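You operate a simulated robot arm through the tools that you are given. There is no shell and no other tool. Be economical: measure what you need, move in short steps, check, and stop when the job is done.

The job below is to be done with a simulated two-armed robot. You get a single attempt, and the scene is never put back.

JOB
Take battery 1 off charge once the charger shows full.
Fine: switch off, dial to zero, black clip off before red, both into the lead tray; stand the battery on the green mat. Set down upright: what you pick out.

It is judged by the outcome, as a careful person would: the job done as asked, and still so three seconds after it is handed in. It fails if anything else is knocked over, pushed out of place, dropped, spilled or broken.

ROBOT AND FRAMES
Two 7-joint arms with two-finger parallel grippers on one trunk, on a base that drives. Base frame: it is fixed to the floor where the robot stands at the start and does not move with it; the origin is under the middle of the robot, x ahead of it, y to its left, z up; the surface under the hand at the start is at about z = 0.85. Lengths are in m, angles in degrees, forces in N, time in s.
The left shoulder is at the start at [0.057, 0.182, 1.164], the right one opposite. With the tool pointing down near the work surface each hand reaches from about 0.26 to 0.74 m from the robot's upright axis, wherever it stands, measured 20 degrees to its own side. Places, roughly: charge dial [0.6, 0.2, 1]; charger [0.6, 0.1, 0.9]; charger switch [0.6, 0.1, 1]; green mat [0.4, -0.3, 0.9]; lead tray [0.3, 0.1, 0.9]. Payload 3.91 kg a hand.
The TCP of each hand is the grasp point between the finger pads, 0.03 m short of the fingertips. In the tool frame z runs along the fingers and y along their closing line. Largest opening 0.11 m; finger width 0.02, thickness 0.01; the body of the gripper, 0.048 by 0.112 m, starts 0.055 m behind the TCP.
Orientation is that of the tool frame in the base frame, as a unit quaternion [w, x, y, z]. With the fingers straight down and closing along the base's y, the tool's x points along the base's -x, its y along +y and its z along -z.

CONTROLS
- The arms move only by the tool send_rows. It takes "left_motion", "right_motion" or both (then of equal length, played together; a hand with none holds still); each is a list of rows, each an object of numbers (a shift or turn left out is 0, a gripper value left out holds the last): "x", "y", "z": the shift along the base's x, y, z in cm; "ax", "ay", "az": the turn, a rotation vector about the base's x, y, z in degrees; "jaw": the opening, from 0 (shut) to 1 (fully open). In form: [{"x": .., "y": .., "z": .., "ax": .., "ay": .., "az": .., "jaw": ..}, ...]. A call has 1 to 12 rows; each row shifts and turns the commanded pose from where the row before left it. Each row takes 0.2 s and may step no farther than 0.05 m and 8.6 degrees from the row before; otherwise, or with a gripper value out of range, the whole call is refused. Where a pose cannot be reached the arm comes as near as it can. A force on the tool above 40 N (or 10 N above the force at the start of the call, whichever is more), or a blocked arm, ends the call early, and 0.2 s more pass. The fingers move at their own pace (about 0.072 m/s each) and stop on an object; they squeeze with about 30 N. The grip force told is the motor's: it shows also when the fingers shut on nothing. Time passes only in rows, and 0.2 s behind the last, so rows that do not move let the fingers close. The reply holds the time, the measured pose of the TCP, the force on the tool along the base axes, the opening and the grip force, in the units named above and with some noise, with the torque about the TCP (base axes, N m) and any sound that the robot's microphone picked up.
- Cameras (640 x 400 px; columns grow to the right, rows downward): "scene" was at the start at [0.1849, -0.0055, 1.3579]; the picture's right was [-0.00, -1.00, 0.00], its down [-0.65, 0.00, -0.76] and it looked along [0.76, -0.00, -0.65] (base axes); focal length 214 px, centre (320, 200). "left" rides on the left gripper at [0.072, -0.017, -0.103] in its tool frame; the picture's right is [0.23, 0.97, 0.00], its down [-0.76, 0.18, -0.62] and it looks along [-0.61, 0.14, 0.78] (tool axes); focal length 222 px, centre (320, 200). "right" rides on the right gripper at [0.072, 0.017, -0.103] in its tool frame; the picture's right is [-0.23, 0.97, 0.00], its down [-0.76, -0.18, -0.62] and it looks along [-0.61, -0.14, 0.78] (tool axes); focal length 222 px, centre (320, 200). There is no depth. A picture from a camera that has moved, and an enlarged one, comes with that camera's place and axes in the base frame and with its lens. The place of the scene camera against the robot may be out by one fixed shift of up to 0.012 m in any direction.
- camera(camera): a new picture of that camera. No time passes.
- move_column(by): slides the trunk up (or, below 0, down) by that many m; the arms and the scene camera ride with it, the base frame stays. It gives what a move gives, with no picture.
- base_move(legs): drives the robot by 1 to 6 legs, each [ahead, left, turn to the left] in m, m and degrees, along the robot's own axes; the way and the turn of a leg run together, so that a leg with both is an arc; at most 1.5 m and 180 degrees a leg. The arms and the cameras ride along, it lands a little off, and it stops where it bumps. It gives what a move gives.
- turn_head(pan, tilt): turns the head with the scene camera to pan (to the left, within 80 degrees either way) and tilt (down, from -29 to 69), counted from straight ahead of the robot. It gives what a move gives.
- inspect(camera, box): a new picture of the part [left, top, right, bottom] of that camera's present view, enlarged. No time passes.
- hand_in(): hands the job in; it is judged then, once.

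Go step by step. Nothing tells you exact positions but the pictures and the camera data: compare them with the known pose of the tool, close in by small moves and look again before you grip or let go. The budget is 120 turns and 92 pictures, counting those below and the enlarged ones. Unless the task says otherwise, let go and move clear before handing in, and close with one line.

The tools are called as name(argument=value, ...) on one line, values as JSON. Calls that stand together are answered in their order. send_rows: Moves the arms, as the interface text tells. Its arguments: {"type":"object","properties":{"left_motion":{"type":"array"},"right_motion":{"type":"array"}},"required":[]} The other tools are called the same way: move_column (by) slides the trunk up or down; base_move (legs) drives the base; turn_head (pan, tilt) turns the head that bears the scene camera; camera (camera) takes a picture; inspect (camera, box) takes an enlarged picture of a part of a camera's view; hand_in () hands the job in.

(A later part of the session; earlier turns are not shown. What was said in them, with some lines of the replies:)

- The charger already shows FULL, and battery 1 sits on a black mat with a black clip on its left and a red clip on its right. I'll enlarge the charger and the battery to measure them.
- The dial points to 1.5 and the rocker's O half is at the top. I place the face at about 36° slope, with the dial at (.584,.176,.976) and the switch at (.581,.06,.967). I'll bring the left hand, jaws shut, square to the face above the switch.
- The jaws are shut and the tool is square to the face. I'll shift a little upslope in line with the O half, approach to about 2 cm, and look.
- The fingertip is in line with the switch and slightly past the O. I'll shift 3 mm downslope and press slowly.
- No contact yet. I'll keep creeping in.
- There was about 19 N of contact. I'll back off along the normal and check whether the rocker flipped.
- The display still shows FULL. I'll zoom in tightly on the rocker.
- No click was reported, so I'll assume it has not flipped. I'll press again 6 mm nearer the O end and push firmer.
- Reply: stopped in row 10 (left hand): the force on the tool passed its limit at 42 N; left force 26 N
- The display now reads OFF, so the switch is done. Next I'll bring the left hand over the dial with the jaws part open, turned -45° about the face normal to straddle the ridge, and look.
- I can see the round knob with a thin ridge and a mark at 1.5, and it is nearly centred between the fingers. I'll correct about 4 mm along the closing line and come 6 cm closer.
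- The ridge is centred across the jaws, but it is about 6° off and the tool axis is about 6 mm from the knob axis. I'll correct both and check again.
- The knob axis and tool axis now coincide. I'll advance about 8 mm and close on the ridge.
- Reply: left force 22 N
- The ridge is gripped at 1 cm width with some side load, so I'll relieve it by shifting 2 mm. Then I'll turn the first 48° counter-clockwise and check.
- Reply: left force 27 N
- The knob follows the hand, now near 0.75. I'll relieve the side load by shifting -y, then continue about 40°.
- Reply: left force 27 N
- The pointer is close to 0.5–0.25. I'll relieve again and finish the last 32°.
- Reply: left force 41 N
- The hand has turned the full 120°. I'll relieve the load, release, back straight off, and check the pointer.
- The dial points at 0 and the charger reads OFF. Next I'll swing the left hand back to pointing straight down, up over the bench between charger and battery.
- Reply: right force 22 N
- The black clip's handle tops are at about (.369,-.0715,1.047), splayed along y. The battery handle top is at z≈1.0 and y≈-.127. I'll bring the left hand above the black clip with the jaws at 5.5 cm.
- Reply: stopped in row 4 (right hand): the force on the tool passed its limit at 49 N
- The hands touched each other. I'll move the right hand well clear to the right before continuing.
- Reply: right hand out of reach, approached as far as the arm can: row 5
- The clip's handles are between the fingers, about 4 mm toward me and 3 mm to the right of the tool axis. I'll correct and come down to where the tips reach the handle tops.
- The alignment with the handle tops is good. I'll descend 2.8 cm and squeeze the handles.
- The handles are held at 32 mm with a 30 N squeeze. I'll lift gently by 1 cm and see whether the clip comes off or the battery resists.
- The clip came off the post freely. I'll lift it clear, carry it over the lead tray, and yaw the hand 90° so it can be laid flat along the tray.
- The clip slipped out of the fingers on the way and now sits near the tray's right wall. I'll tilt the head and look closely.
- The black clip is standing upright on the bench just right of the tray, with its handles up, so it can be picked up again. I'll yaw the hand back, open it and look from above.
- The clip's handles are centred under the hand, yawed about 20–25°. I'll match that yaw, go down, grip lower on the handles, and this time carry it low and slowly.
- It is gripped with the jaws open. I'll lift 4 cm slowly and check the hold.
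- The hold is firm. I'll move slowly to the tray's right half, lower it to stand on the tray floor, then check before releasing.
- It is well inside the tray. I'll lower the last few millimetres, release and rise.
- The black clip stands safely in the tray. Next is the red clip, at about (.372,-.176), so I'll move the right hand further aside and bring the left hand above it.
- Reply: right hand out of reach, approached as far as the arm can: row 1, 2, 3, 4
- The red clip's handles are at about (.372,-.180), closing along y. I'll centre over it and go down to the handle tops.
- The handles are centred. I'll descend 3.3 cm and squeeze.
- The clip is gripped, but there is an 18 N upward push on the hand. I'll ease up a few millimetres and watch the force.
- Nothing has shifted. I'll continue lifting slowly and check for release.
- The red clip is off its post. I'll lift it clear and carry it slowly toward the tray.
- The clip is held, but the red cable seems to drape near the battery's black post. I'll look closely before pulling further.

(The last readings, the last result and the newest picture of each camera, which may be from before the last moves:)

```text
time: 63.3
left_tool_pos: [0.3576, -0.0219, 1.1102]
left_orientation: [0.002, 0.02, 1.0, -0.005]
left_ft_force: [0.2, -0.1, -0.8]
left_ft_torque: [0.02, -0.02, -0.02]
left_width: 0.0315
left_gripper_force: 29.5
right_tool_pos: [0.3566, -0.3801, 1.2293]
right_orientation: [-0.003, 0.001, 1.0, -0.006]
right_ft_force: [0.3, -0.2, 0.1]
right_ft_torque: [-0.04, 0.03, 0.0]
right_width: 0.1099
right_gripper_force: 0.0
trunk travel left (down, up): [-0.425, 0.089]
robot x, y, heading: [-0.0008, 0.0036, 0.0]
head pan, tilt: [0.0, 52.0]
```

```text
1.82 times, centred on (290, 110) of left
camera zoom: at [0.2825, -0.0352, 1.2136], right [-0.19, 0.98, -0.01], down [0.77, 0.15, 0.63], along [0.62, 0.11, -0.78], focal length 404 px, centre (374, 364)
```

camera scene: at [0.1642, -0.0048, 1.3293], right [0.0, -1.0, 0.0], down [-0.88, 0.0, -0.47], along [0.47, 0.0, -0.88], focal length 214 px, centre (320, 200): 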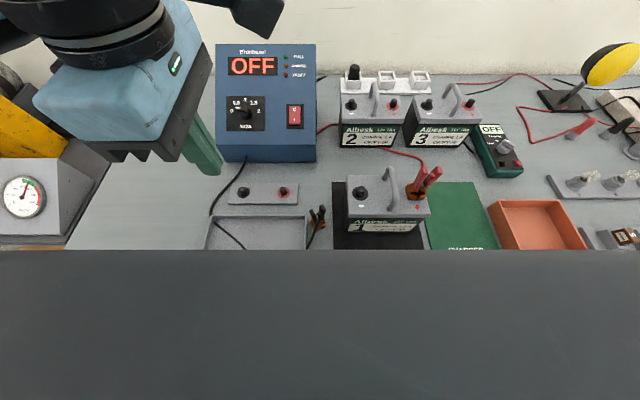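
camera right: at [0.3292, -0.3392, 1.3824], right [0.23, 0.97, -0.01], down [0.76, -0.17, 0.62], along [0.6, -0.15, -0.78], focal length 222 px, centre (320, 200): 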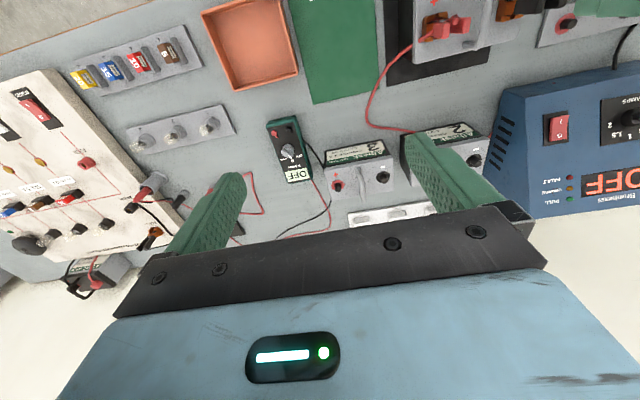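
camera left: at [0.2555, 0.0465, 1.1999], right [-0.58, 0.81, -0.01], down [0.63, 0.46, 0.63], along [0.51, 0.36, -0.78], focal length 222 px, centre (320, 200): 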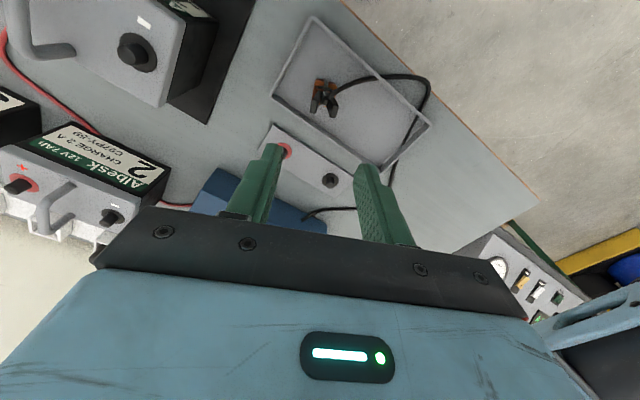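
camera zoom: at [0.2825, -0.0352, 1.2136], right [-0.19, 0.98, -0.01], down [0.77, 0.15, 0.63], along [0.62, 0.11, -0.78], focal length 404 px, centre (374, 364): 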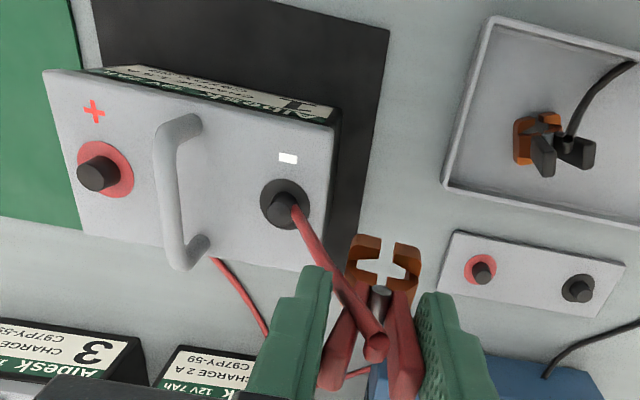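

The cable simply hangs and passes through without snagging, and there is no force on the hand. I'll carry on slowly to the left half of the tray.

send_rows(left_motion=[{"y": 0.8}, {"y": 1.2, "x": -0.2}, {"y": 1.2, "x": -0.3}, {"y": 1.2, "x": -0.3}, {"y": 1.2, "x": -0.3}, {"y": 1.2, "x": -0.3}, {"y": 1.2, "x": -0.3}, {"y": 1.2, "x": -0.3}, {"y": 1.2, "x": -0.3}, {"y": 1.2, "x": -0.3}, {"y": 1.2, "x": -0.2}, {"y": 1.2}])

send_rows(left_motion=[{"y": 1.2}, {"y": 0.8}, {"y": 0.5, "z": -1}, {"z": -1.2}, {"z": -1.2}, {"z": -1.2}, {"z": -1.2}, {"z": -1.2}, {"z": -1.2}, {"z": -1.2}, {"z": -1.2}, {"z": -1.2}])

inspect(camera="scene", box=[180, 150, 480, 330])

inspect(camera="left", box=[140, 0, 440, 220])

```text
time: 65.9
left_tool_pos: [0.3264, 0.1162, 1.1107]
left_orientation: [0.002, 0.02, 1.0, -0.004]
left_ft_force: [0.3, -0.4, -0.1]
left_ft_torque: [-0.01, -0.02, 0.02]
left_width: 0.0318
left_gripper_force: 29.5
right_tool_pos: [0.3565, -0.3804, 1.23]
right_orientation: [-0.002, 0.001, 1.0, -0.006]
right_ft_force: [0.1, -0.6, -0.9]
right_ft_torque: [-0.03, 0.01, 0.05]
right_width: 0.11
right_gripper_force: 0.1
trunk travel left (down, up): [-0.425, 0.089]
robot x, y, heading: [0.0001, 0.0025, -0.1]
head pan, tilt: [0.0, 52.0]
```

```text
time: 68.5
left_tool_pos: [0.3275, 0.1394, 0.991]
left_orientation: [0.003, 0.02, 1.0, -0.004]
left_ft_force: [-0.7, 0.8, -0.3]
left_ft_torque: [-0.02, 0.01, -0.01]
left_width: 0.0315
left_gripper_force: 29.8
right_tool_pos: [0.3573, -0.3811, 1.2298]
right_orientation: [-0.003, 0.001, 1.0, -0.006]
right_ft_force: [0.8, 0.0, 0.3]
right_ft_torque: [-0.02, 0.01, -0.01]
right_width: 0.1101
right_gripper_force: 0.1
trunk travel left (down, up): [-0.425, 0.089]
robot x, y, heading: [0.0035, 0.0026, -0.1]
head pan, tilt: [0.0, 52.0]
```

```text
2.13 times, centred on (330, 240) of scene
camera zoom: at [0.175, -0.0048, 1.3415], right [0.0, -1.0, 0.0], down [-0.79, 0.0, -0.62], along [0.62, 0.0, -0.79], focal length 458 px, centre (299, 115)
```

zoom: 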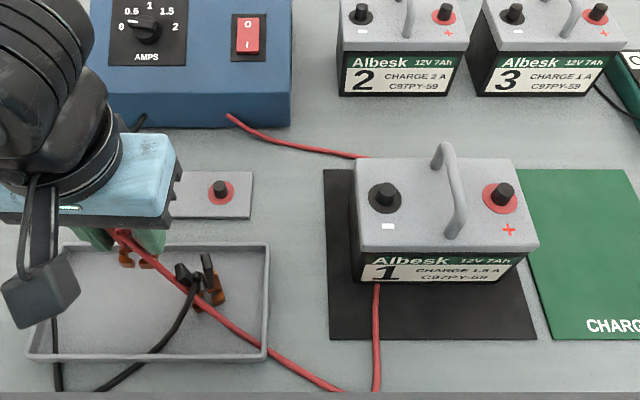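

```text
1.82 times, centred on (290, 110) of left
camera zoom: at [0.2536, 0.1275, 1.0946], right [-0.19, 0.98, -0.01], down [0.77, 0.15, 0.63], along [0.62, 0.11, -0.78], focal length 404 px, centre (374, 364)
```

zoom: 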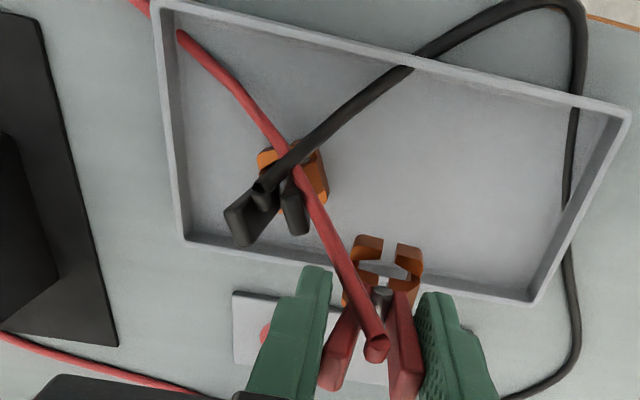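

The red clip is over the tray. I'll shift it 2.5 cm further from the black one, then lower it to the tray floor.

send_rows(left_motion=[{"y": 0.8, "x": -0.2}, {"y": 0.9, "x": -0.3}, {"y": 0.9, "x": -0.3}, {"z": -1.1}, {"z": -1.1}, {"z": -1.1}, {"z": -1.1}, {"z": -0.9}, {"z": -0.5}, {"z": -0.4}, {}])

inspect(camera="left", box=[140, 0, 440, 220])

```text
time: 70.9
left_tool_pos: [0.3181, 0.1653, 0.9292]
left_orientation: [0.003, 0.02, 1.0, -0.004]
left_ft_force: [-0.8, 0.4, -1.2]
left_ft_torque: [0.0, 0.01, 0.02]
left_width: 0.0317
left_gripper_force: 30.1
right_tool_pos: [0.3578, -0.3796, 1.2291]
right_orientation: [-0.003, 0.001, 1.0, -0.006]
right_ft_force: [0.2, 0.3, 0.7]
right_ft_torque: [0.02, 0.03, 0.0]
right_width: 0.1099
right_gripper_force: 0.1
trunk travel left (down, up): [-0.425, 0.089]
robot x, y, heading: [0.0011, 0.0006, 0.3]
head pan, tilt: [0.0, 52.0]
```

```text
1.82 times, centred on (290, 110) of left
camera zoom: at [0.2446, 0.1535, 1.0328], right [-0.19, 0.98, -0.01], down [0.77, 0.15, 0.63], along [0.62, 0.11, -0.78], focal length 404 px, centre (374, 364)
```

zoom: 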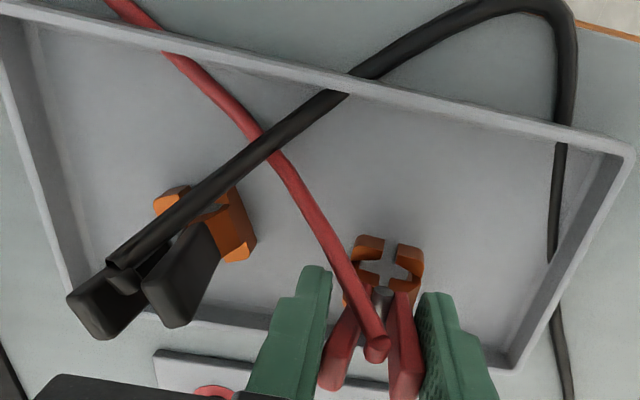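

send_rows(left_motion=[{"z": -0.3}, {"z": -0.3}, {"z": -0.3}, {}])

```text
time: 71.9
left_tool_pos: [0.3202, 0.1659, 0.9214]
left_orientation: [0.005, 0.019, 1.0, -0.005]
left_ft_force: [2.5, 1.1, 19.3]
left_ft_torque: [-0.13, -0.15, 0.04]
left_width: 0.0317
left_gripper_force: 29.8
right_tool_pos: [0.357, -0.381, 1.2291]
right_orientation: [-0.002, 0.001, 1.0, -0.006]
right_ft_force: [0.2, 0.1, 0.2]
right_ft_torque: [0.01, 0.01, 0.04]
right_width: 0.1102
right_gripper_force: 0.1
trunk travel left (down, up): [-0.425, 0.089]
robot x, y, heading: [-0.0005, 0.0008, 0.0]
head pan, tilt: [0.0, 52.0]
```

The clip is touching the tray floor. I'll ease up slightly, release, and rise.

send_rows(left_motion=[{"z": 0.35}, {"jaw": 0.35}, {"jaw": 0.42}, {}, {}, {"z": 2}, {"z": 3}, {"z": 4}, {"z": 4}, {"z": 4}, {"y": 2}])

inspect(camera="scene", box=[180, 150, 480, 330])

camera(camera="left")

```text
time: 74.3
left_tool_pos: [0.3207, 0.1875, 1.0902]
left_orientation: [0.002, 0.02, 1.0, -0.005]
left_ft_force: [-0.4, -0.2, -0.3]
left_ft_torque: [0.01, 0.02, 0.03]
left_width: 0.0463
left_gripper_force: 0.0
right_tool_pos: [0.356, -0.3801, 1.2292]
right_orientation: [-0.002, 0.001, 1.0, -0.007]
right_ft_force: [-0.5, 0.5, 0.7]
right_ft_torque: [-0.03, -0.02, 0.0]
right_width: 0.1101
right_gripper_force: 0.0
trunk travel left (down, up): [-0.425, 0.089]
robot x, y, heading: [-0.0004, 0.0022, -0.1]
head pan, tilt: [0.0, 52.0]
```

```text
2.13 times, centred on (330, 240) of scene
camera zoom: at [0.1747, -0.0035, 1.3415], right [0.0, -1.0, 0.0], down [-0.79, 0.0, -0.62], along [0.62, 0.0, -0.79], focal length 458 px, centre (299, 115)
```

zoom: 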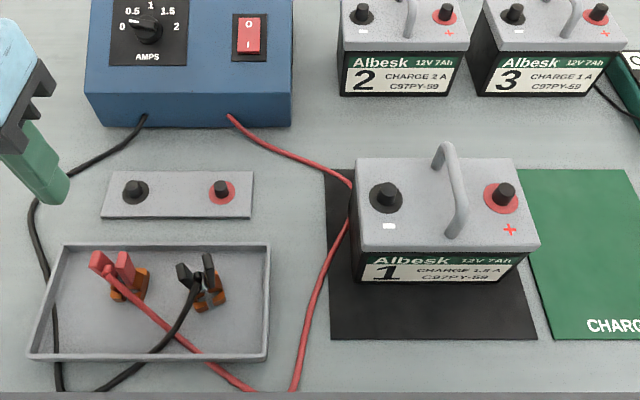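

```text
21 pictures are left
camera left: at [0.2471, 0.1758, 1.1951], right [-0.19, 0.98, -0.01], down [0.77, 0.15, 0.62], along [0.62, 0.11, -0.78], focal length 222 px, centre (320, 200)
```

left: 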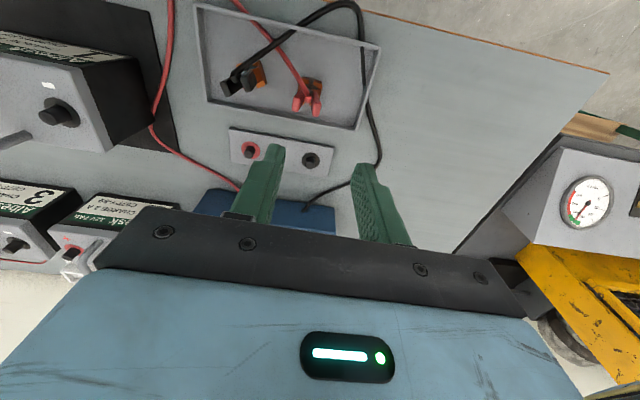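

Both clips are standing in the lead tray. Now for the battery: its handle bar is at about (.369,-.127,.99), running along x, so I'll bring the right hand above it.

send_rows(right_motion=[{"y": 4, "z": -2, "jaw": 0.5}, {"y": 4, "z": -2}, {"y": 4, "z": -2}, {"y": 4, "z": -2}, {"y": 4, "z": -2}, {"y": 4, "x": 0.6, "z": -2}, {"y": 1.3, "x": 0.7}, {}])

camera(camera="right")

```text
time: 76.1
left_tool_pos: [0.3218, 0.187, 1.0918]
left_orientation: [0.003, 0.02, 1.0, -0.004]
left_ft_force: [-0.2, 0.9, -0.3]
left_ft_torque: [-0.01, -0.01, -0.01]
left_width: 0.0461
left_gripper_force: 0.1
right_tool_pos: [0.3711, -0.1295, 1.105]
right_orientation: [-0.003, 0.001, 1.0, -0.007]
right_ft_force: [-0.5, -0.1, -0.1]
right_ft_torque: [0.01, -0.01, 0.0]
right_width: 0.0551
right_gripper_force: 0.1
trunk travel left (down, up): [-0.425, 0.089]
robot x, y, heading: [-0.002, -0.0049, 0.3]
head pan, tilt: [0.0, 52.0]
```

```text
20 pictures are left
camera right: at [0.2981, -0.1106, 1.2085], right [0.23, 0.97, -0.01], down [0.76, -0.17, 0.62], along [0.6, -0.15, -0.78], focal length 222 px, centre (320, 200)
```

right: 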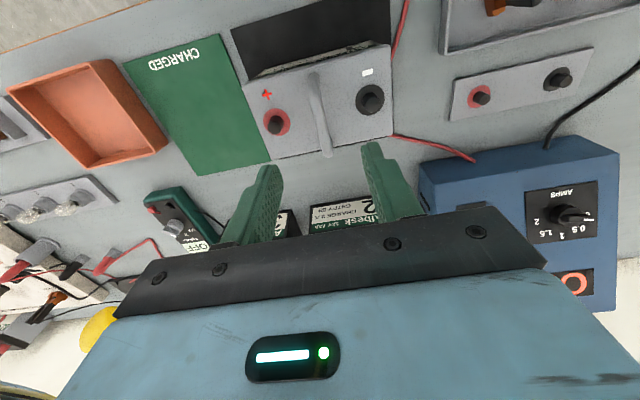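

The handle is centred between the fingers. By this camera the mat spans y -.245 to -.39 and x .275 to .462, so the battery needs a shift of -.191 in y. I'll descend onto the handle.

send_rows(right_motion=[{"x": -0.3, "z": -3}, {"z": -3}, {"z": -2}, {"z": -1}, {}])

inspect(camera="right", box=[200, 50, 440, 250])

inspect(camera="scene", box=[320, 170, 520, 330])

```text
time: 77.3
left_tool_pos: [0.3213, 0.1861, 1.091]
left_orientation: [0.003, 0.02, 1.0, -0.004]
left_ft_force: [0.2, -0.8, 0.5]
left_ft_torque: [-0.01, 0.01, 0.02]
left_width: 0.046
left_gripper_force: 0.0
right_tool_pos: [0.3674, -0.1273, 1.0176]
right_orientation: [-0.003, 0.001, 1.0, -0.007]
right_ft_force: [-0.6, -0.3, -0.2]
right_ft_torque: [0.0, -0.01, -0.01]
right_width: 0.0551
right_gripper_force: 0.0
trunk travel left (down, up): [-0.425, 0.089]
robot x, y, heading: [0.0009, 0.0007, -0.1]
head pan, tilt: [0.0, 52.0]
```

```text
2.00 times, centred on (320, 150) of right
camera zoom: at [0.2946, -0.1089, 1.1208], right [0.23, 0.97, -0.01], down [0.76, -0.17, 0.62], along [0.6, -0.15, -0.78], focal length 444 px, centre (320, 300)
```

zoom: 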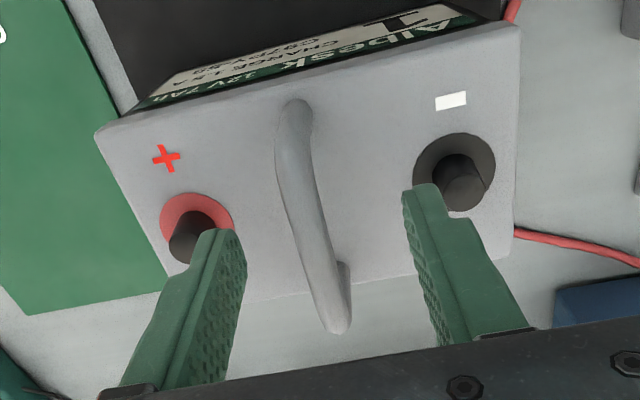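

```text
2.50 times, centred on (420, 250) of scene
camera zoom: at [0.1749, -0.0049, 1.3415], right [0.0, -1.0, 0.0], down [-0.79, 0.0, -0.62], along [0.62, 0.0, -0.79], focal length 536 px, centre (70, 75)
```

zoom: 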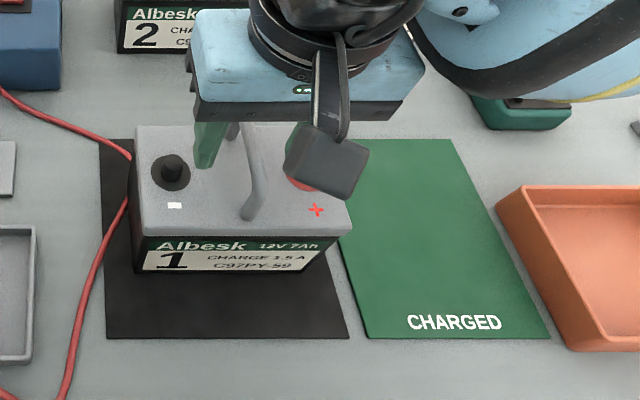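

I'll narrow the jaws, centre by a few millimetres, lower onto the bar and close.

send_rows(right_motion=[{"x": -0.4, "y": -0.2, "jaw": 0.34}, {}, {"z": -0.8}, {"z": -0.7}, {}, {"jaw": 0.1}, {"jaw": 0}, {}, {}])

inspect(camera="right", box=[200, 50, 440, 250])

```text
time: 79.3
left_tool_pos: [0.3205, 0.1873, 1.0912]
left_orientation: [0.003, 0.021, 1.0, -0.005]
left_ft_force: [-0.2, -0.3, -0.1]
left_ft_torque: [-0.01, 0.0, 0.0]
left_width: 0.0461
left_gripper_force: 0.1
right_tool_pos: [0.364, -0.1312, 1.0026]
right_orientation: [-0.002, 0.001, 1.0, -0.007]
right_ft_force: [0.0, -0.7, -0.3]
right_ft_torque: [0.0, -0.2, 0.05]
right_width: 0.011
right_gripper_force: 29.7
trunk travel left (down, up): [-0.425, 0.089]
robot x, y, heading: [-0.0035, 0.0013, 0.0]
head pan, tilt: [0.0, 52.0]
```

```text
2.00 times, centred on (320, 150) of right
camera zoom: at [0.2914, -0.1109, 1.1062], right [0.23, 0.97, -0.01], down [0.77, -0.17, 0.62], along [0.6, -0.15, -0.78], focal length 444 px, centre (320, 300)
```

zoom: 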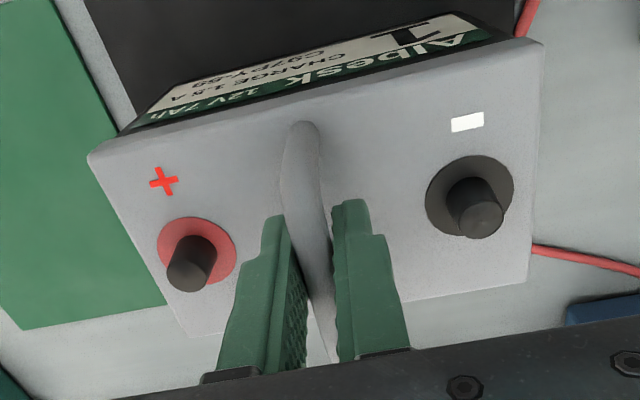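

The handle is gripped at 11 mm. I'll test the lift slowly by 2 cm.

send_rows(right_motion=[{"z": 0.3}, {"z": 0.3}, {"z": 0.3}, {"z": 0.3}, {"z": 0.4}, {"z": 0.4}, {}])

inspect(camera="scene", box=[320, 170, 520, 330])

```text
time: 80.9
left_tool_pos: [0.3226, 0.1857, 1.0917]
left_orientation: [0.002, 0.02, 1.0, -0.005]
left_ft_force: [0.1, -0.3, 0.4]
left_ft_torque: [-0.06, 0.02, 0.01]
left_width: 0.0465
left_gripper_force: 0.0
right_tool_pos: [0.3653, -0.1303, 1.0249]
right_orientation: [-0.003, 0.0, 1.0, -0.007]
right_ft_force: [0.2, -0.4, -22.3]
right_ft_torque: [-0.01, 0.17, -0.03]
right_width: 0.0109
right_gripper_force: 29.9
trunk travel left (down, up): [-0.425, 0.089]
robot x, y, heading: [0.0006, 0.0015, 0.2]
head pan, tilt: [0.0, 52.0]
```

```text
2.50 times, centred on (420, 250) of scene
camera zoom: at [0.1762, -0.0053, 1.3413], right [0.0, -1.0, 0.0], down [-0.79, 0.0, -0.61], along [0.61, 0.0, -0.79], focal length 536 px, centre (70, 75)
```

zoom: 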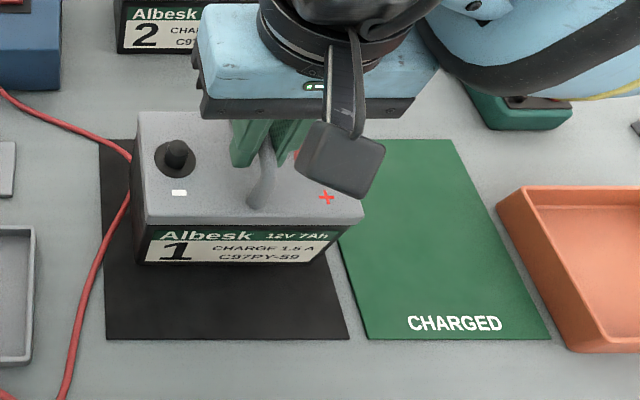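

The battery hangs level with a 22 N load. I'll carry it right 19 cm, slowly.

send_rows(right_motion=[{"y": -0.5}, {"y": -0.8}, {"y": -1}, {"y": -1}, {"y": -1}, {"y": -1}, {"y": -1}, {"y": -1}, {"y": -1}, {"y": -1}, {"y": -0.7}])

send_rows(right_motion=[{"y": -0.7}, {"y": -1}, {"y": -1}, {"y": -1}, {"y": -1}, {"y": -1}, {"y": -1}, {"y": -1}, {"y": -0.8}, {"y": -0.5}, {}])

inspect(camera="scene", box=[380, 170, 580, 330])

camera(camera="right")

```text
time: 83.3
left_tool_pos: [0.3217, 0.1857, 1.0906]
left_orientation: [0.001, 0.02, 1.0, -0.004]
left_ft_force: [0.6, -0.6, -0.5]
left_ft_torque: [0.04, 0.0, -0.02]
left_width: 0.0462
left_gripper_force: 0.0
right_tool_pos: [0.3643, -0.2309, 1.0241]
right_orientation: [-0.004, 0.0, 1.0, -0.007]
right_ft_force: [-0.9, -0.2, -22.8]
right_ft_torque: [0.03, 0.17, -0.05]
right_width: 0.0105
right_gripper_force: 29.5
trunk travel left (down, up): [-0.425, 0.089]
robot x, y, heading: [0.0014, 0.0001, 0.1]
head pan, tilt: [0.0, 52.0]
```

```text
time: 85.7
left_tool_pos: [0.3224, 0.1862, 1.091]
left_orientation: [0.001, 0.019, 1.0, -0.004]
left_ft_force: [0.5, -0.7, -0.9]
left_ft_torque: [-0.03, -0.01, -0.02]
left_width: 0.0461
left_gripper_force: 0.0
right_tool_pos: [0.3654, -0.3201, 1.0242]
right_orientation: [-0.002, 0.001, 1.0, -0.007]
right_ft_force: [0.0, 2.4, -15.0]
right_ft_torque: [0.07, -0.31, 0.11]
right_width: 0.0106
right_gripper_force: 29.9
trunk travel left (down, up): [-0.425, 0.089]
robot x, y, heading: [-0.002, 0.0005, 0.1]
head pan, tilt: [0.0, 52.0]
```

```text
2.50 times, centred on (480, 250) of scene
camera zoom: at [0.1757, -0.0053, 1.3414], right [0.0, -1.0, 0.0], down [-0.79, 0.0, -0.62], along [0.62, 0.0, -0.79], focal length 536 px, centre (-80, 75)
```

zoom: 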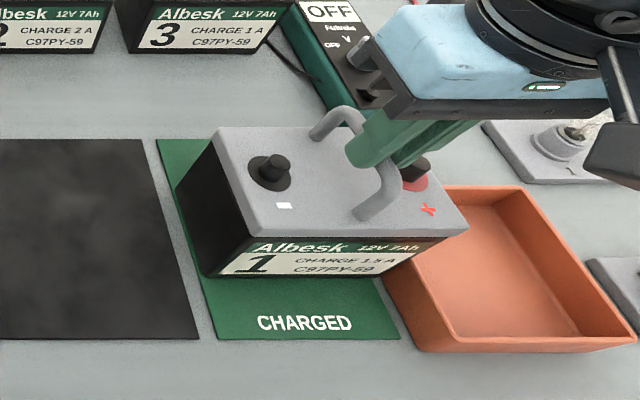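

```text
14 pictures are left
camera right: at [0.2922, -0.3016, 1.1271], right [0.23, 0.97, -0.01], down [0.76, -0.17, 0.62], along [0.6, -0.15, -0.78], focal length 222 px, centre (320, 200)
```

right: 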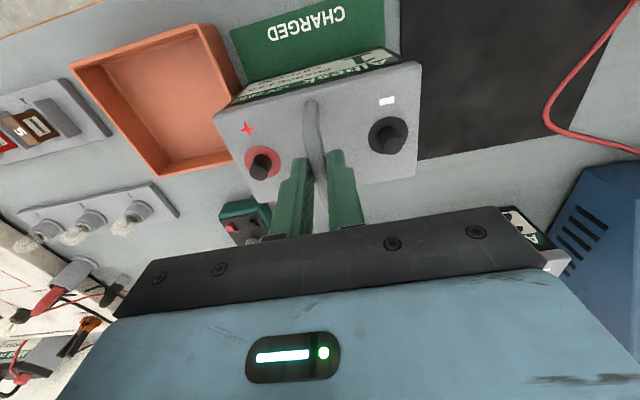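

The load on the hand dropped to 15 N with a small side force. The battery's right bottom edge is probably touching the orange tray's wall. I'll lift slightly, back off to the left and look.

send_rows(right_motion=[{"z": 0.5}, {"z": 0.5}, {"y": 0.5}, {"y": 0.5}, {}])

inspect(camera="scene", box=[380, 170, 580, 330])

```text
time: 86.9
left_tool_pos: [0.3219, 0.1854, 1.0905]
left_orientation: [0.002, 0.021, 1.0, -0.004]
left_ft_force: [0.7, -0.8, -0.2]
left_ft_torque: [0.0, 0.03, 0.0]
left_width: 0.0461
left_gripper_force: 0.1
right_tool_pos: [0.3639, -0.3103, 1.0318]
right_orientation: [-0.003, 0.001, 1.0, -0.006]
right_ft_force: [0.0, 0.6, -20.5]
right_ft_torque: [0.02, -0.03, -0.04]
right_width: 0.0106
right_gripper_force: 30.1
trunk travel left (down, up): [-0.425, 0.089]
robot x, y, heading: [-0.0001, -0.0016, -0.4]
head pan, tilt: [0.0, 52.0]
```

```text
2.50 times, centred on (480, 250) of scene
camera zoom: at [0.176, -0.0058, 1.3413], right [0.0, -1.0, 0.0], down [-0.79, 0.0, -0.61], along [0.61, 0.0, -0.79], focal length 536 px, centre (-80, 75)
```

zoom: 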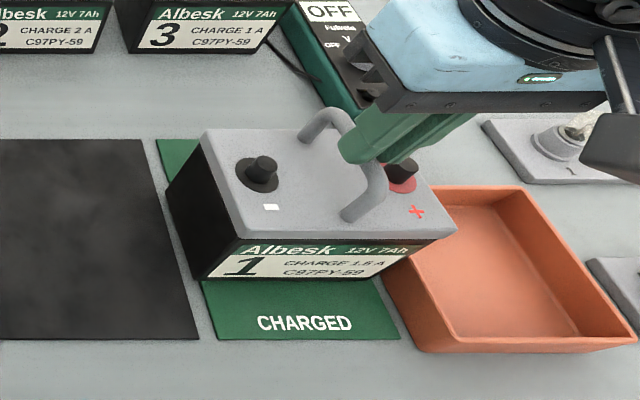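

inspect(camera="right", box=[200, 50, 440, 250])

```text
2.00 times, centred on (320, 150) of right
camera zoom: at [0.2914, -0.2912, 1.1353], right [0.23, 0.97, -0.01], down [0.77, -0.17, 0.62], along [0.6, -0.15, -0.78], focal length 444 px, centre (320, 300)
```

zoom: 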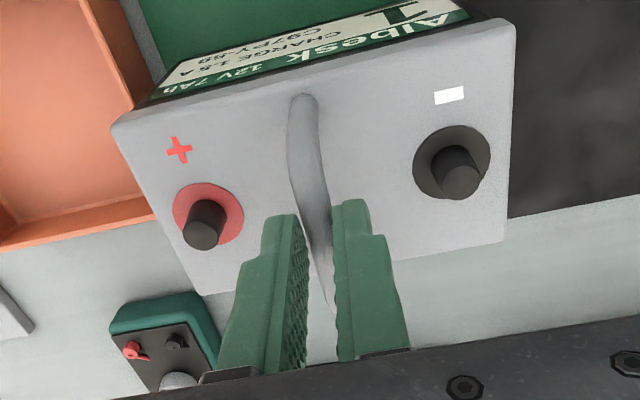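

The battery seems to have crept down about 2 cm in the grip. I'll move it slightly away from the orange tray and set it down on the mat now, then re-grip more securely.

send_rows(right_motion=[{"y": 0.4}, {"y": 0.4}, {"z": -0.3}, {"z": -0.3}, {"z": -0.3}, {}])

inspect(camera="scene", box=[380, 170, 580, 330])

```text
time: 88.3
left_tool_pos: [0.3196, 0.1848, 1.0923]
left_orientation: [0.003, 0.02, 1.0, -0.003]
left_ft_force: [0.4, -0.4, -0.7]
left_ft_torque: [-0.01, 0.02, -0.01]
left_width: 0.0463
left_gripper_force: 0.1
right_tool_pos: [0.3628, -0.3039, 1.0258]
right_orientation: [-0.002, 0.001, 1.0, -0.007]
right_ft_force: [-10.9, -18.8, 19.6]
right_ft_torque: [-0.54, 0.1, -0.05]
right_width: 0.011
right_gripper_force: 29.7
trunk travel left (down, up): [-0.425, 0.089]
robot x, y, heading: [0.0015, 0.0005, 0.0]
head pan, tilt: [0.0, 52.0]
```

```text
2.50 times, centred on (480, 250) of scene
camera zoom: at [0.1723, -0.0067, 1.3419], right [0.0, -1.0, 0.0], down [-0.79, 0.0, -0.62], along [0.62, 0.0, -0.79], focal length 536 px, centre (-80, 75)
```

zoom: 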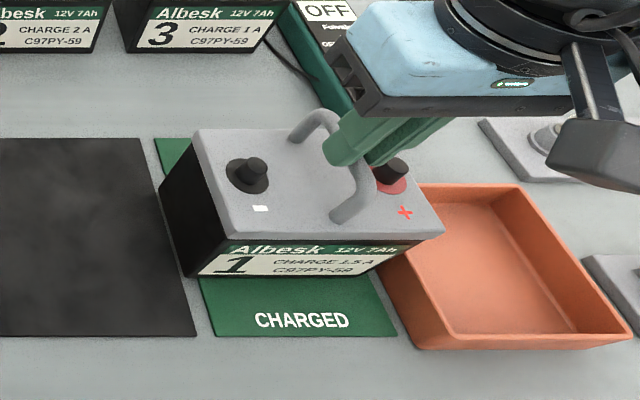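

The battery is down, and its base lines up almost exactly with the mat's edges. I'll relieve the hand's side and down force before releasing.

send_rows(right_motion=[{"x": -0.15, "y": -0.25, "z": 0.15}, {"x": -0.15, "y": -0.25, "z": 0.15}, {}])

inspect(camera="scene", box=[420, 200, 540, 300])

```text
time: 89.1
left_tool_pos: [0.3228, 0.1864, 1.0902]
left_orientation: [0.002, 0.021, 1.0, -0.004]
left_ft_force: [-0.6, 0.8, 0.3]
left_ft_torque: [0.03, 0.01, 0.0]
left_width: 0.0463
left_gripper_force: 0.0
right_tool_pos: [0.3612, -0.3053, 1.0283]
right_orientation: [-0.006, -0.001, 1.0, -0.007]
right_ft_force: [-0.4, 1.0, -23.1]
right_ft_torque: [0.03, 0.09, 0.05]
right_width: 0.0105
right_gripper_force: 29.9
trunk travel left (down, up): [-0.425, 0.089]
robot x, y, heading: [-0.0011, 0.001, 0.3]
head pan, tilt: [0.0, 52.0]
```

```text
4.00 times, centred on (480, 250) of scene
camera zoom: at [0.176, -0.0057, 1.341], right [0.0, -1.0, 0.0], down [-0.79, 0.0, -0.62], along [0.62, 0.0, -0.79], focal length 858 px, centre (-320, 0)
```

zoom: 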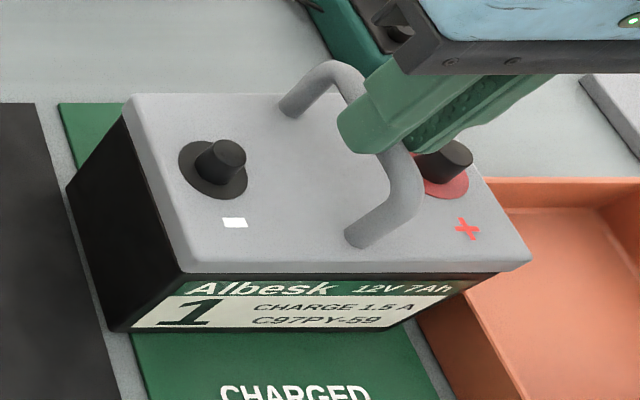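

It hangs free again just above the mat, with the handle bar near the fingertips. The battery is slightly wider than the mat as it is oriented now, so I'll set it down, re-grip deeper, and then turn it 90° so it fits wholly on the mat.

send_rows(right_motion=[{"y": -0.2, "z": -0.3}, {"z": -0.2}, {}, {"z": 0.1, "jaw": 0.1}, {"jaw": 0.3}, {}, {}])

inspect(camera="scene", box=[420, 200, 540, 300])

inspect(camera="right", box=[200, 50, 440, 250])

```text
time: 90.7
left_tool_pos: [0.3216, 0.1863, 1.0912]
left_orientation: [0.003, 0.02, 1.0, -0.005]
left_ft_force: [-0.1, 0.3, -0.1]
left_ft_torque: [-0.02, 0.01, -0.01]
left_width: 0.0459
left_gripper_force: 0.0
right_tool_pos: [0.3617, -0.3088, 1.026]
right_orientation: [-0.002, 0.001, 1.0, -0.007]
right_ft_force: [0.2, 0.5, 0.2]
right_ft_torque: [0.05, 0.0, 0.02]
right_width: 0.0329
right_gripper_force: 0.1
trunk travel left (down, up): [-0.425, 0.089]
robot x, y, heading: [0.001, 0.0023, -0.0]
head pan, tilt: [0.0, 52.0]
```

```text
4.00 times, centred on (480, 250) of scene
camera zoom: at [0.1749, -0.0049, 1.3415], right [0.0, -1.0, 0.0], down [-0.79, 0.0, -0.62], along [0.62, 0.0, -0.79], focal length 858 px, centre (-320, 0)
```

zoom: 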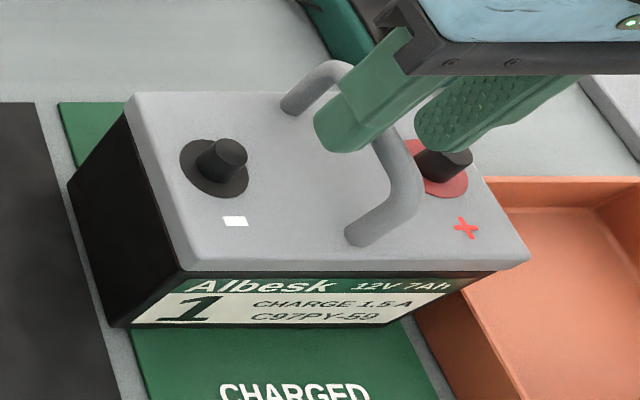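

```text
2.00 times, centred on (320, 150) of right
camera zoom: at [0.2894, -0.2898, 1.1286], right [0.23, 0.97, -0.01], down [0.76, -0.17, 0.62], along [0.6, -0.15, -0.78], focal length 444 px, centre (320, 300)
```

zoom: 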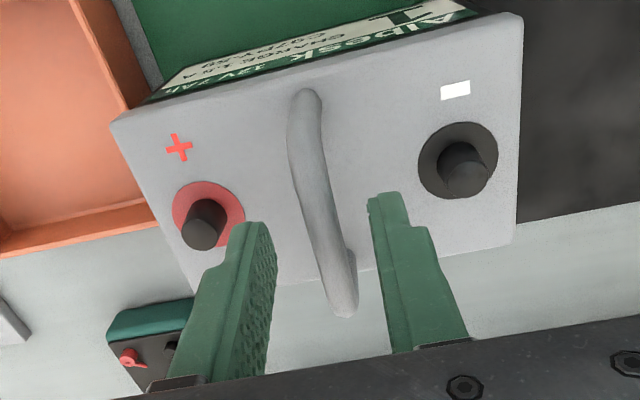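

It stands stably. I'll go about 2.3 cm deeper over the bar, grip, and lift slowly by about 1.2 cm.

send_rows(right_motion=[{"z": -0.8}, {"z": -0.8}, {"z": -0.7}, {}, {"jaw": 0.1}, {"jaw": 0}, {}, {}, {}, {"z": 0.2}, {"z": 0.2}, {"z": 0.2}])

send_rows(right_motion=[{"z": 0.2}, {"z": 0.2}, {"z": 0.2}, {"z": 0.2}, {"z": 0.2}, {}, {}])

inspect(camera="right", box=[200, 50, 440, 250])

```text
time: 93.3
left_tool_pos: [0.3229, 0.1854, 1.091]
left_orientation: [0.002, 0.02, 1.0, -0.004]
left_ft_force: [0.5, 0.3, 0.2]
left_ft_torque: [-0.01, 0.01, -0.03]
left_width: 0.0462
left_gripper_force: 0.0
right_tool_pos: [0.3603, -0.3104, 1.0069]
right_orientation: [-0.004, 0.0, 1.0, -0.008]
right_ft_force: [0.0, 0.0, -23.3]
right_ft_torque: [0.0, 0.12, -0.02]
right_width: 0.0105
right_gripper_force: 30.0
trunk travel left (down, up): [-0.425, 0.089]
robot x, y, heading: [-0.0036, 0.0006, -0.0]
head pan, tilt: [0.0, 52.0]
```

```text
time: 94.9
left_tool_pos: [0.3234, 0.1851, 1.0905]
left_orientation: [0.001, 0.02, 1.0, -0.004]
left_ft_force: [-0.2, -0.5, 0.0]
left_ft_torque: [0.02, 0.01, 0.0]
left_width: 0.0463
left_gripper_force: 0.1
right_tool_pos: [0.3611, -0.3097, 1.0175]
right_orientation: [-0.003, 0.001, 1.0, -0.006]
right_ft_force: [0.1, 0.2, -23.1]
right_ft_torque: [-0.02, 0.08, -0.03]
right_width: 0.0109
right_gripper_force: 29.9
trunk travel left (down, up): [-0.425, 0.089]
robot x, y, heading: [0.0033, -0.0013, -0.1]
head pan, tilt: [0.0, 52.0]
```

```text
2.00 times, centred on (320, 150) of right
camera zoom: at [0.2896, -0.2915, 1.1205], right [0.23, 0.97, -0.01], down [0.77, -0.17, 0.62], along [0.6, -0.15, -0.78], focal length 444 px, centre (320, 300)
```

zoom: 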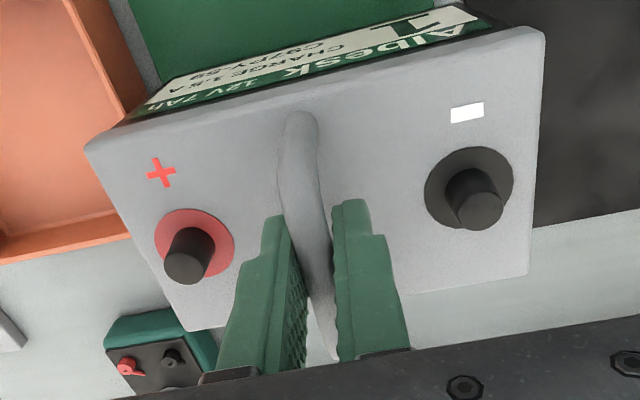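

The grip is now solid with no slip. I'll shift 3.5 cm left, away from the tray, then start turning slowly.

send_rows(right_motion=[{"y": 0.8}, {"y": 0.9}, {"y": 0.9}, {"y": 0.9}, {"az": -4}, {"az": -6}, {"az": -6}, {"az": -6}, {"az": -6}, {"az": -6}, {"az": -6}, {"az": -5}])

inspect(camera="scene", box=[380, 170, 580, 330])

```text
time: 97.5
left_tool_pos: [0.3217, 0.1854, 1.0898]
left_orientation: [0.002, 0.02, 1.0, -0.004]
left_ft_force: [-0.4, 0.3, -0.5]
left_ft_torque: [0.05, 0.0, 0.04]
left_width: 0.0462
left_gripper_force: 0.0
right_tool_pos: [0.3616, -0.2741, 1.0167]
right_orientation: [-0.006, 0.384, 0.923, -0.005]
right_ft_force: [1.1, -0.2, -21.4]
right_ft_torque: [-0.01, 0.02, 0.0]
right_width: 0.0107
right_gripper_force: 29.9
trunk travel left (down, up): [-0.425, 0.089]
robot x, y, heading: [0.0019, 0.0008, -0.0]
head pan, tilt: [0.0, 52.0]
```

```text
2.50 times, centred on (480, 250) of scene
camera zoom: at [0.1761, -0.0058, 1.3413], right [0.0, -1.0, 0.0], down [-0.79, 0.0, -0.61], along [0.61, 0.0, -0.79], focal length 536 px, centre (-80, 75)
```

zoom: 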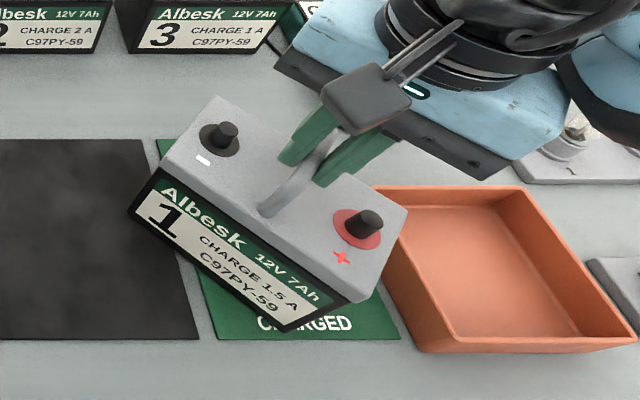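

It has turned 45° cleanly with everything clear. I'll finish the turn and then move right to the mat's centre.

send_rows(right_motion=[{"az": -5}, {"az": -6}, {"az": -6}, {"az": -6}, {"az": -6}, {"az": -6}, {"az": -6}, {"az": -4}, {}])

send_rows(right_motion=[{"y": -0.6}, {"y": -0.8}, {"y": -0.8}, {"y": -0.8}, {"y": -0.7}, {"y": -0.4}, {}])

inspect(camera="scene", box=[380, 170, 580, 330])

```text
time: 99.5
left_tool_pos: [0.3226, 0.1861, 1.0906]
left_orientation: [0.001, 0.02, 1.0, -0.004]
left_ft_force: [-0.2, -0.1, -0.4]
left_ft_torque: [0.03, -0.02, 0.04]
left_width: 0.0461
left_gripper_force: 0.1
right_tool_pos: [0.363, -0.273, 1.019]
right_orientation: [-0.007, 0.708, 0.706, -0.003]
right_ft_force: [2.5, -1.8, -9.2]
right_ft_torque: [-0.71, -0.05, 0.34]
right_width: 0.0107
right_gripper_force: 30.1
trunk travel left (down, up): [-0.425, 0.089]
robot x, y, heading: [-0.0013, 0.0006, -0.0]
head pan, tilt: [0.0, 52.0]
```

```text
time: 101.1
left_tool_pos: [0.3217, 0.1879, 1.0896]
left_orientation: [0.002, 0.02, 1.0, -0.005]
left_ft_force: [0.4, 0.0, 0.0]
left_ft_torque: [0.02, 0.0, 0.02]
left_width: 0.0462
left_gripper_force: 0.0
right_tool_pos: [0.3605, -0.3142, 1.0183]
right_orientation: [-0.005, 0.708, 0.706, -0.003]
right_ft_force: [1.2, 6.4, -1.2]
right_ft_torque: [0.09, -0.04, 0.02]
right_width: 0.0106
right_gripper_force: 30.0
trunk travel left (down, up): [-0.425, 0.089]
robot x, y, heading: [-0.003, 0.0008, 0.1]
head pan, tilt: [0.0, 52.0]
```

```text
2.50 times, centred on (480, 250) of scene
camera zoom: at [0.1752, -0.0041, 1.3415], right [0.0, -1.0, 0.0], down [-0.79, 0.0, -0.62], along [0.62, 0.0, -0.79], focal length 536 px, centre (-80, 75)
```

zoom: 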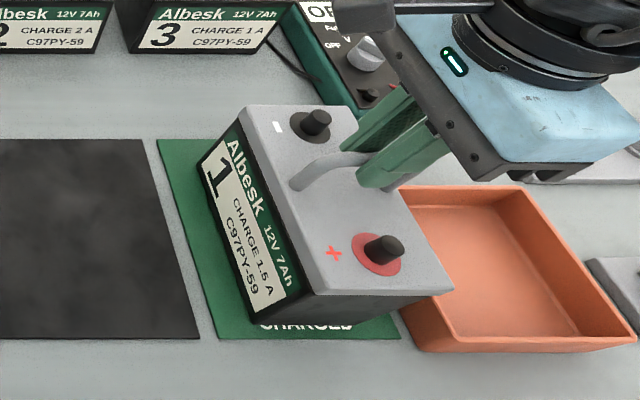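

The battery already rests on the mat (the load has gone from the hand), and its base lies inside the mat on all sides. I'll relieve the small side load, open, and rise straight up.

send_rows(right_motion=[{"y": 0.15, "z": -0.1}, {}, {"jaw": 0.1}, {"jaw": 0.3}, {}, {}, {"z": 1}, {"z": 2}, {"z": 3}, {"z": 4}, {"z": 4}, {}])

inspect(camera="scene", box=[380, 170, 580, 330])

```text
time: 103.7
left_tool_pos: [0.3225, 0.1863, 1.0918]
left_orientation: [0.003, 0.02, 1.0, -0.004]
left_ft_force: [-0.1, -0.1, -0.2]
left_ft_torque: [-0.02, 0.0, -0.06]
left_width: 0.046
left_gripper_force: 0.0
right_tool_pos: [0.3596, -0.3143, 1.159]
right_orientation: [-0.008, 0.708, 0.707, -0.004]
right_ft_force: [0.9, 0.7, -0.3]
right_ft_torque: [0.01, 0.01, -0.01]
right_width: 0.0329
right_gripper_force: 0.0
trunk travel left (down, up): [-0.425, 0.089]
robot x, y, heading: [-0.0002, -0.0012, 0.1]
head pan, tilt: [0.0, 52.0]
```

```text
2.50 times, centred on (480, 250) of scene
camera zoom: at [0.1753, -0.0052, 1.3414], right [0.0, -1.0, 0.0], down [-0.79, 0.0, -0.62], along [0.62, 0.0, -0.79], focal length 536 px, centre (-80, 75)
```

zoom: 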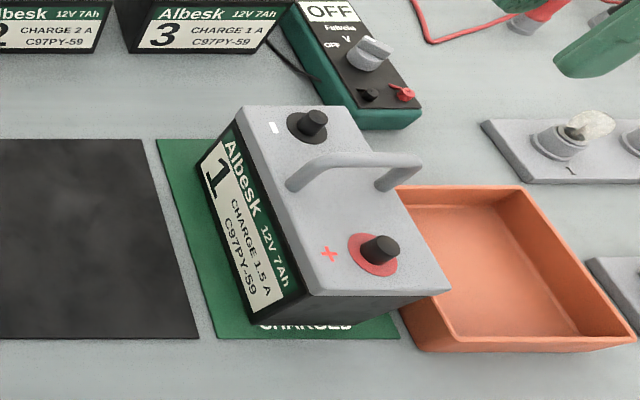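

The battery stands upright on the green mat and the hand is clear. I'll take a final full view at the original head tilt to compare everything.

turn_head(pan=0, tilt=40.3)

camera(camera="scene")

inspect(camera="scene", box=[160, 230, 360, 400])

```text
time: 104.4
left_tool_pos: [0.3218, 0.1856, 1.0903]
left_orientation: [0.002, 0.02, 1.0, -0.005]
left_ft_force: [0.7, -0.3, 0.5]
left_ft_torque: [-0.01, -0.02, 0.0]
left_width: 0.0465
left_gripper_force: 0.0
right_tool_pos: [0.3603, -0.3142, 1.1575]
right_orientation: [-0.007, 0.708, 0.706, -0.003]
right_ft_force: [-0.3, -0.1, 0.9]
right_ft_torque: [0.0, -0.03, 0.0]
right_width: 0.033
right_gripper_force: 0.0
trunk travel left (down, up): [-0.425, 0.089]
robot x, y, heading: [-0.0019, -0.0006, -0.1]
head pan, tilt: [0.0, 40.3]
```

```text
3 pictures are left
camera scene: at [0.1846, -0.0048, 1.3578], right [0.0, -1.0, 0.0], down [-0.65, 0.0, -0.76], along [0.76, 0.0, -0.65], focal length 214 px, centre (320, 200)
```

scene: 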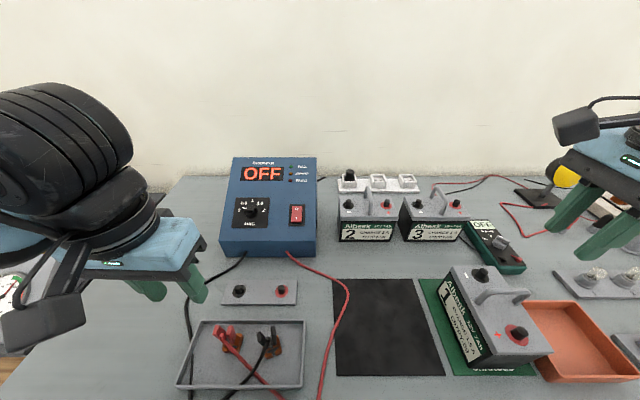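

```text
2.35 times, centred on (260, 315) of scene
camera zoom: at [0.1846, -0.0048, 1.3578], right [0.0, -1.0, 0.0], down [-0.65, 0.0, -0.76], along [0.76, 0.0, -0.65], focal length 505 px, centre (461, -71)
```

zoom: 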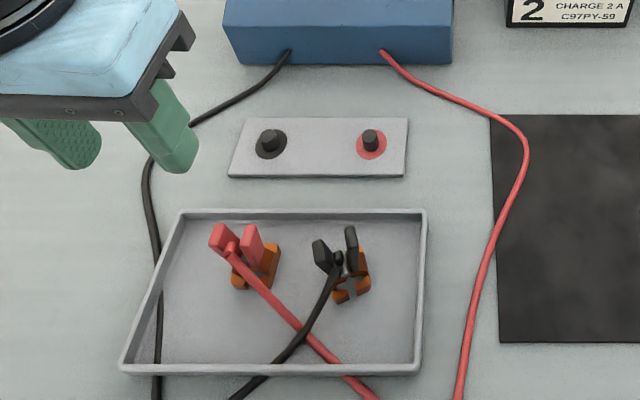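

The charger is off with the dial at 0, both clips are inside the lead tray, battery 1 stands on the green mat, and nothing else has moved. I'm handing in.

hand_in()

```text
The job is handed in.
```

Battery 1 is off charge and standing upright on the green mat. The charger is switched off with its dial at zero, and the black clip came off before the red. Both clips are in the lead tray, though the black one slipped from the gripper once and landed upright on the bench beside it first.
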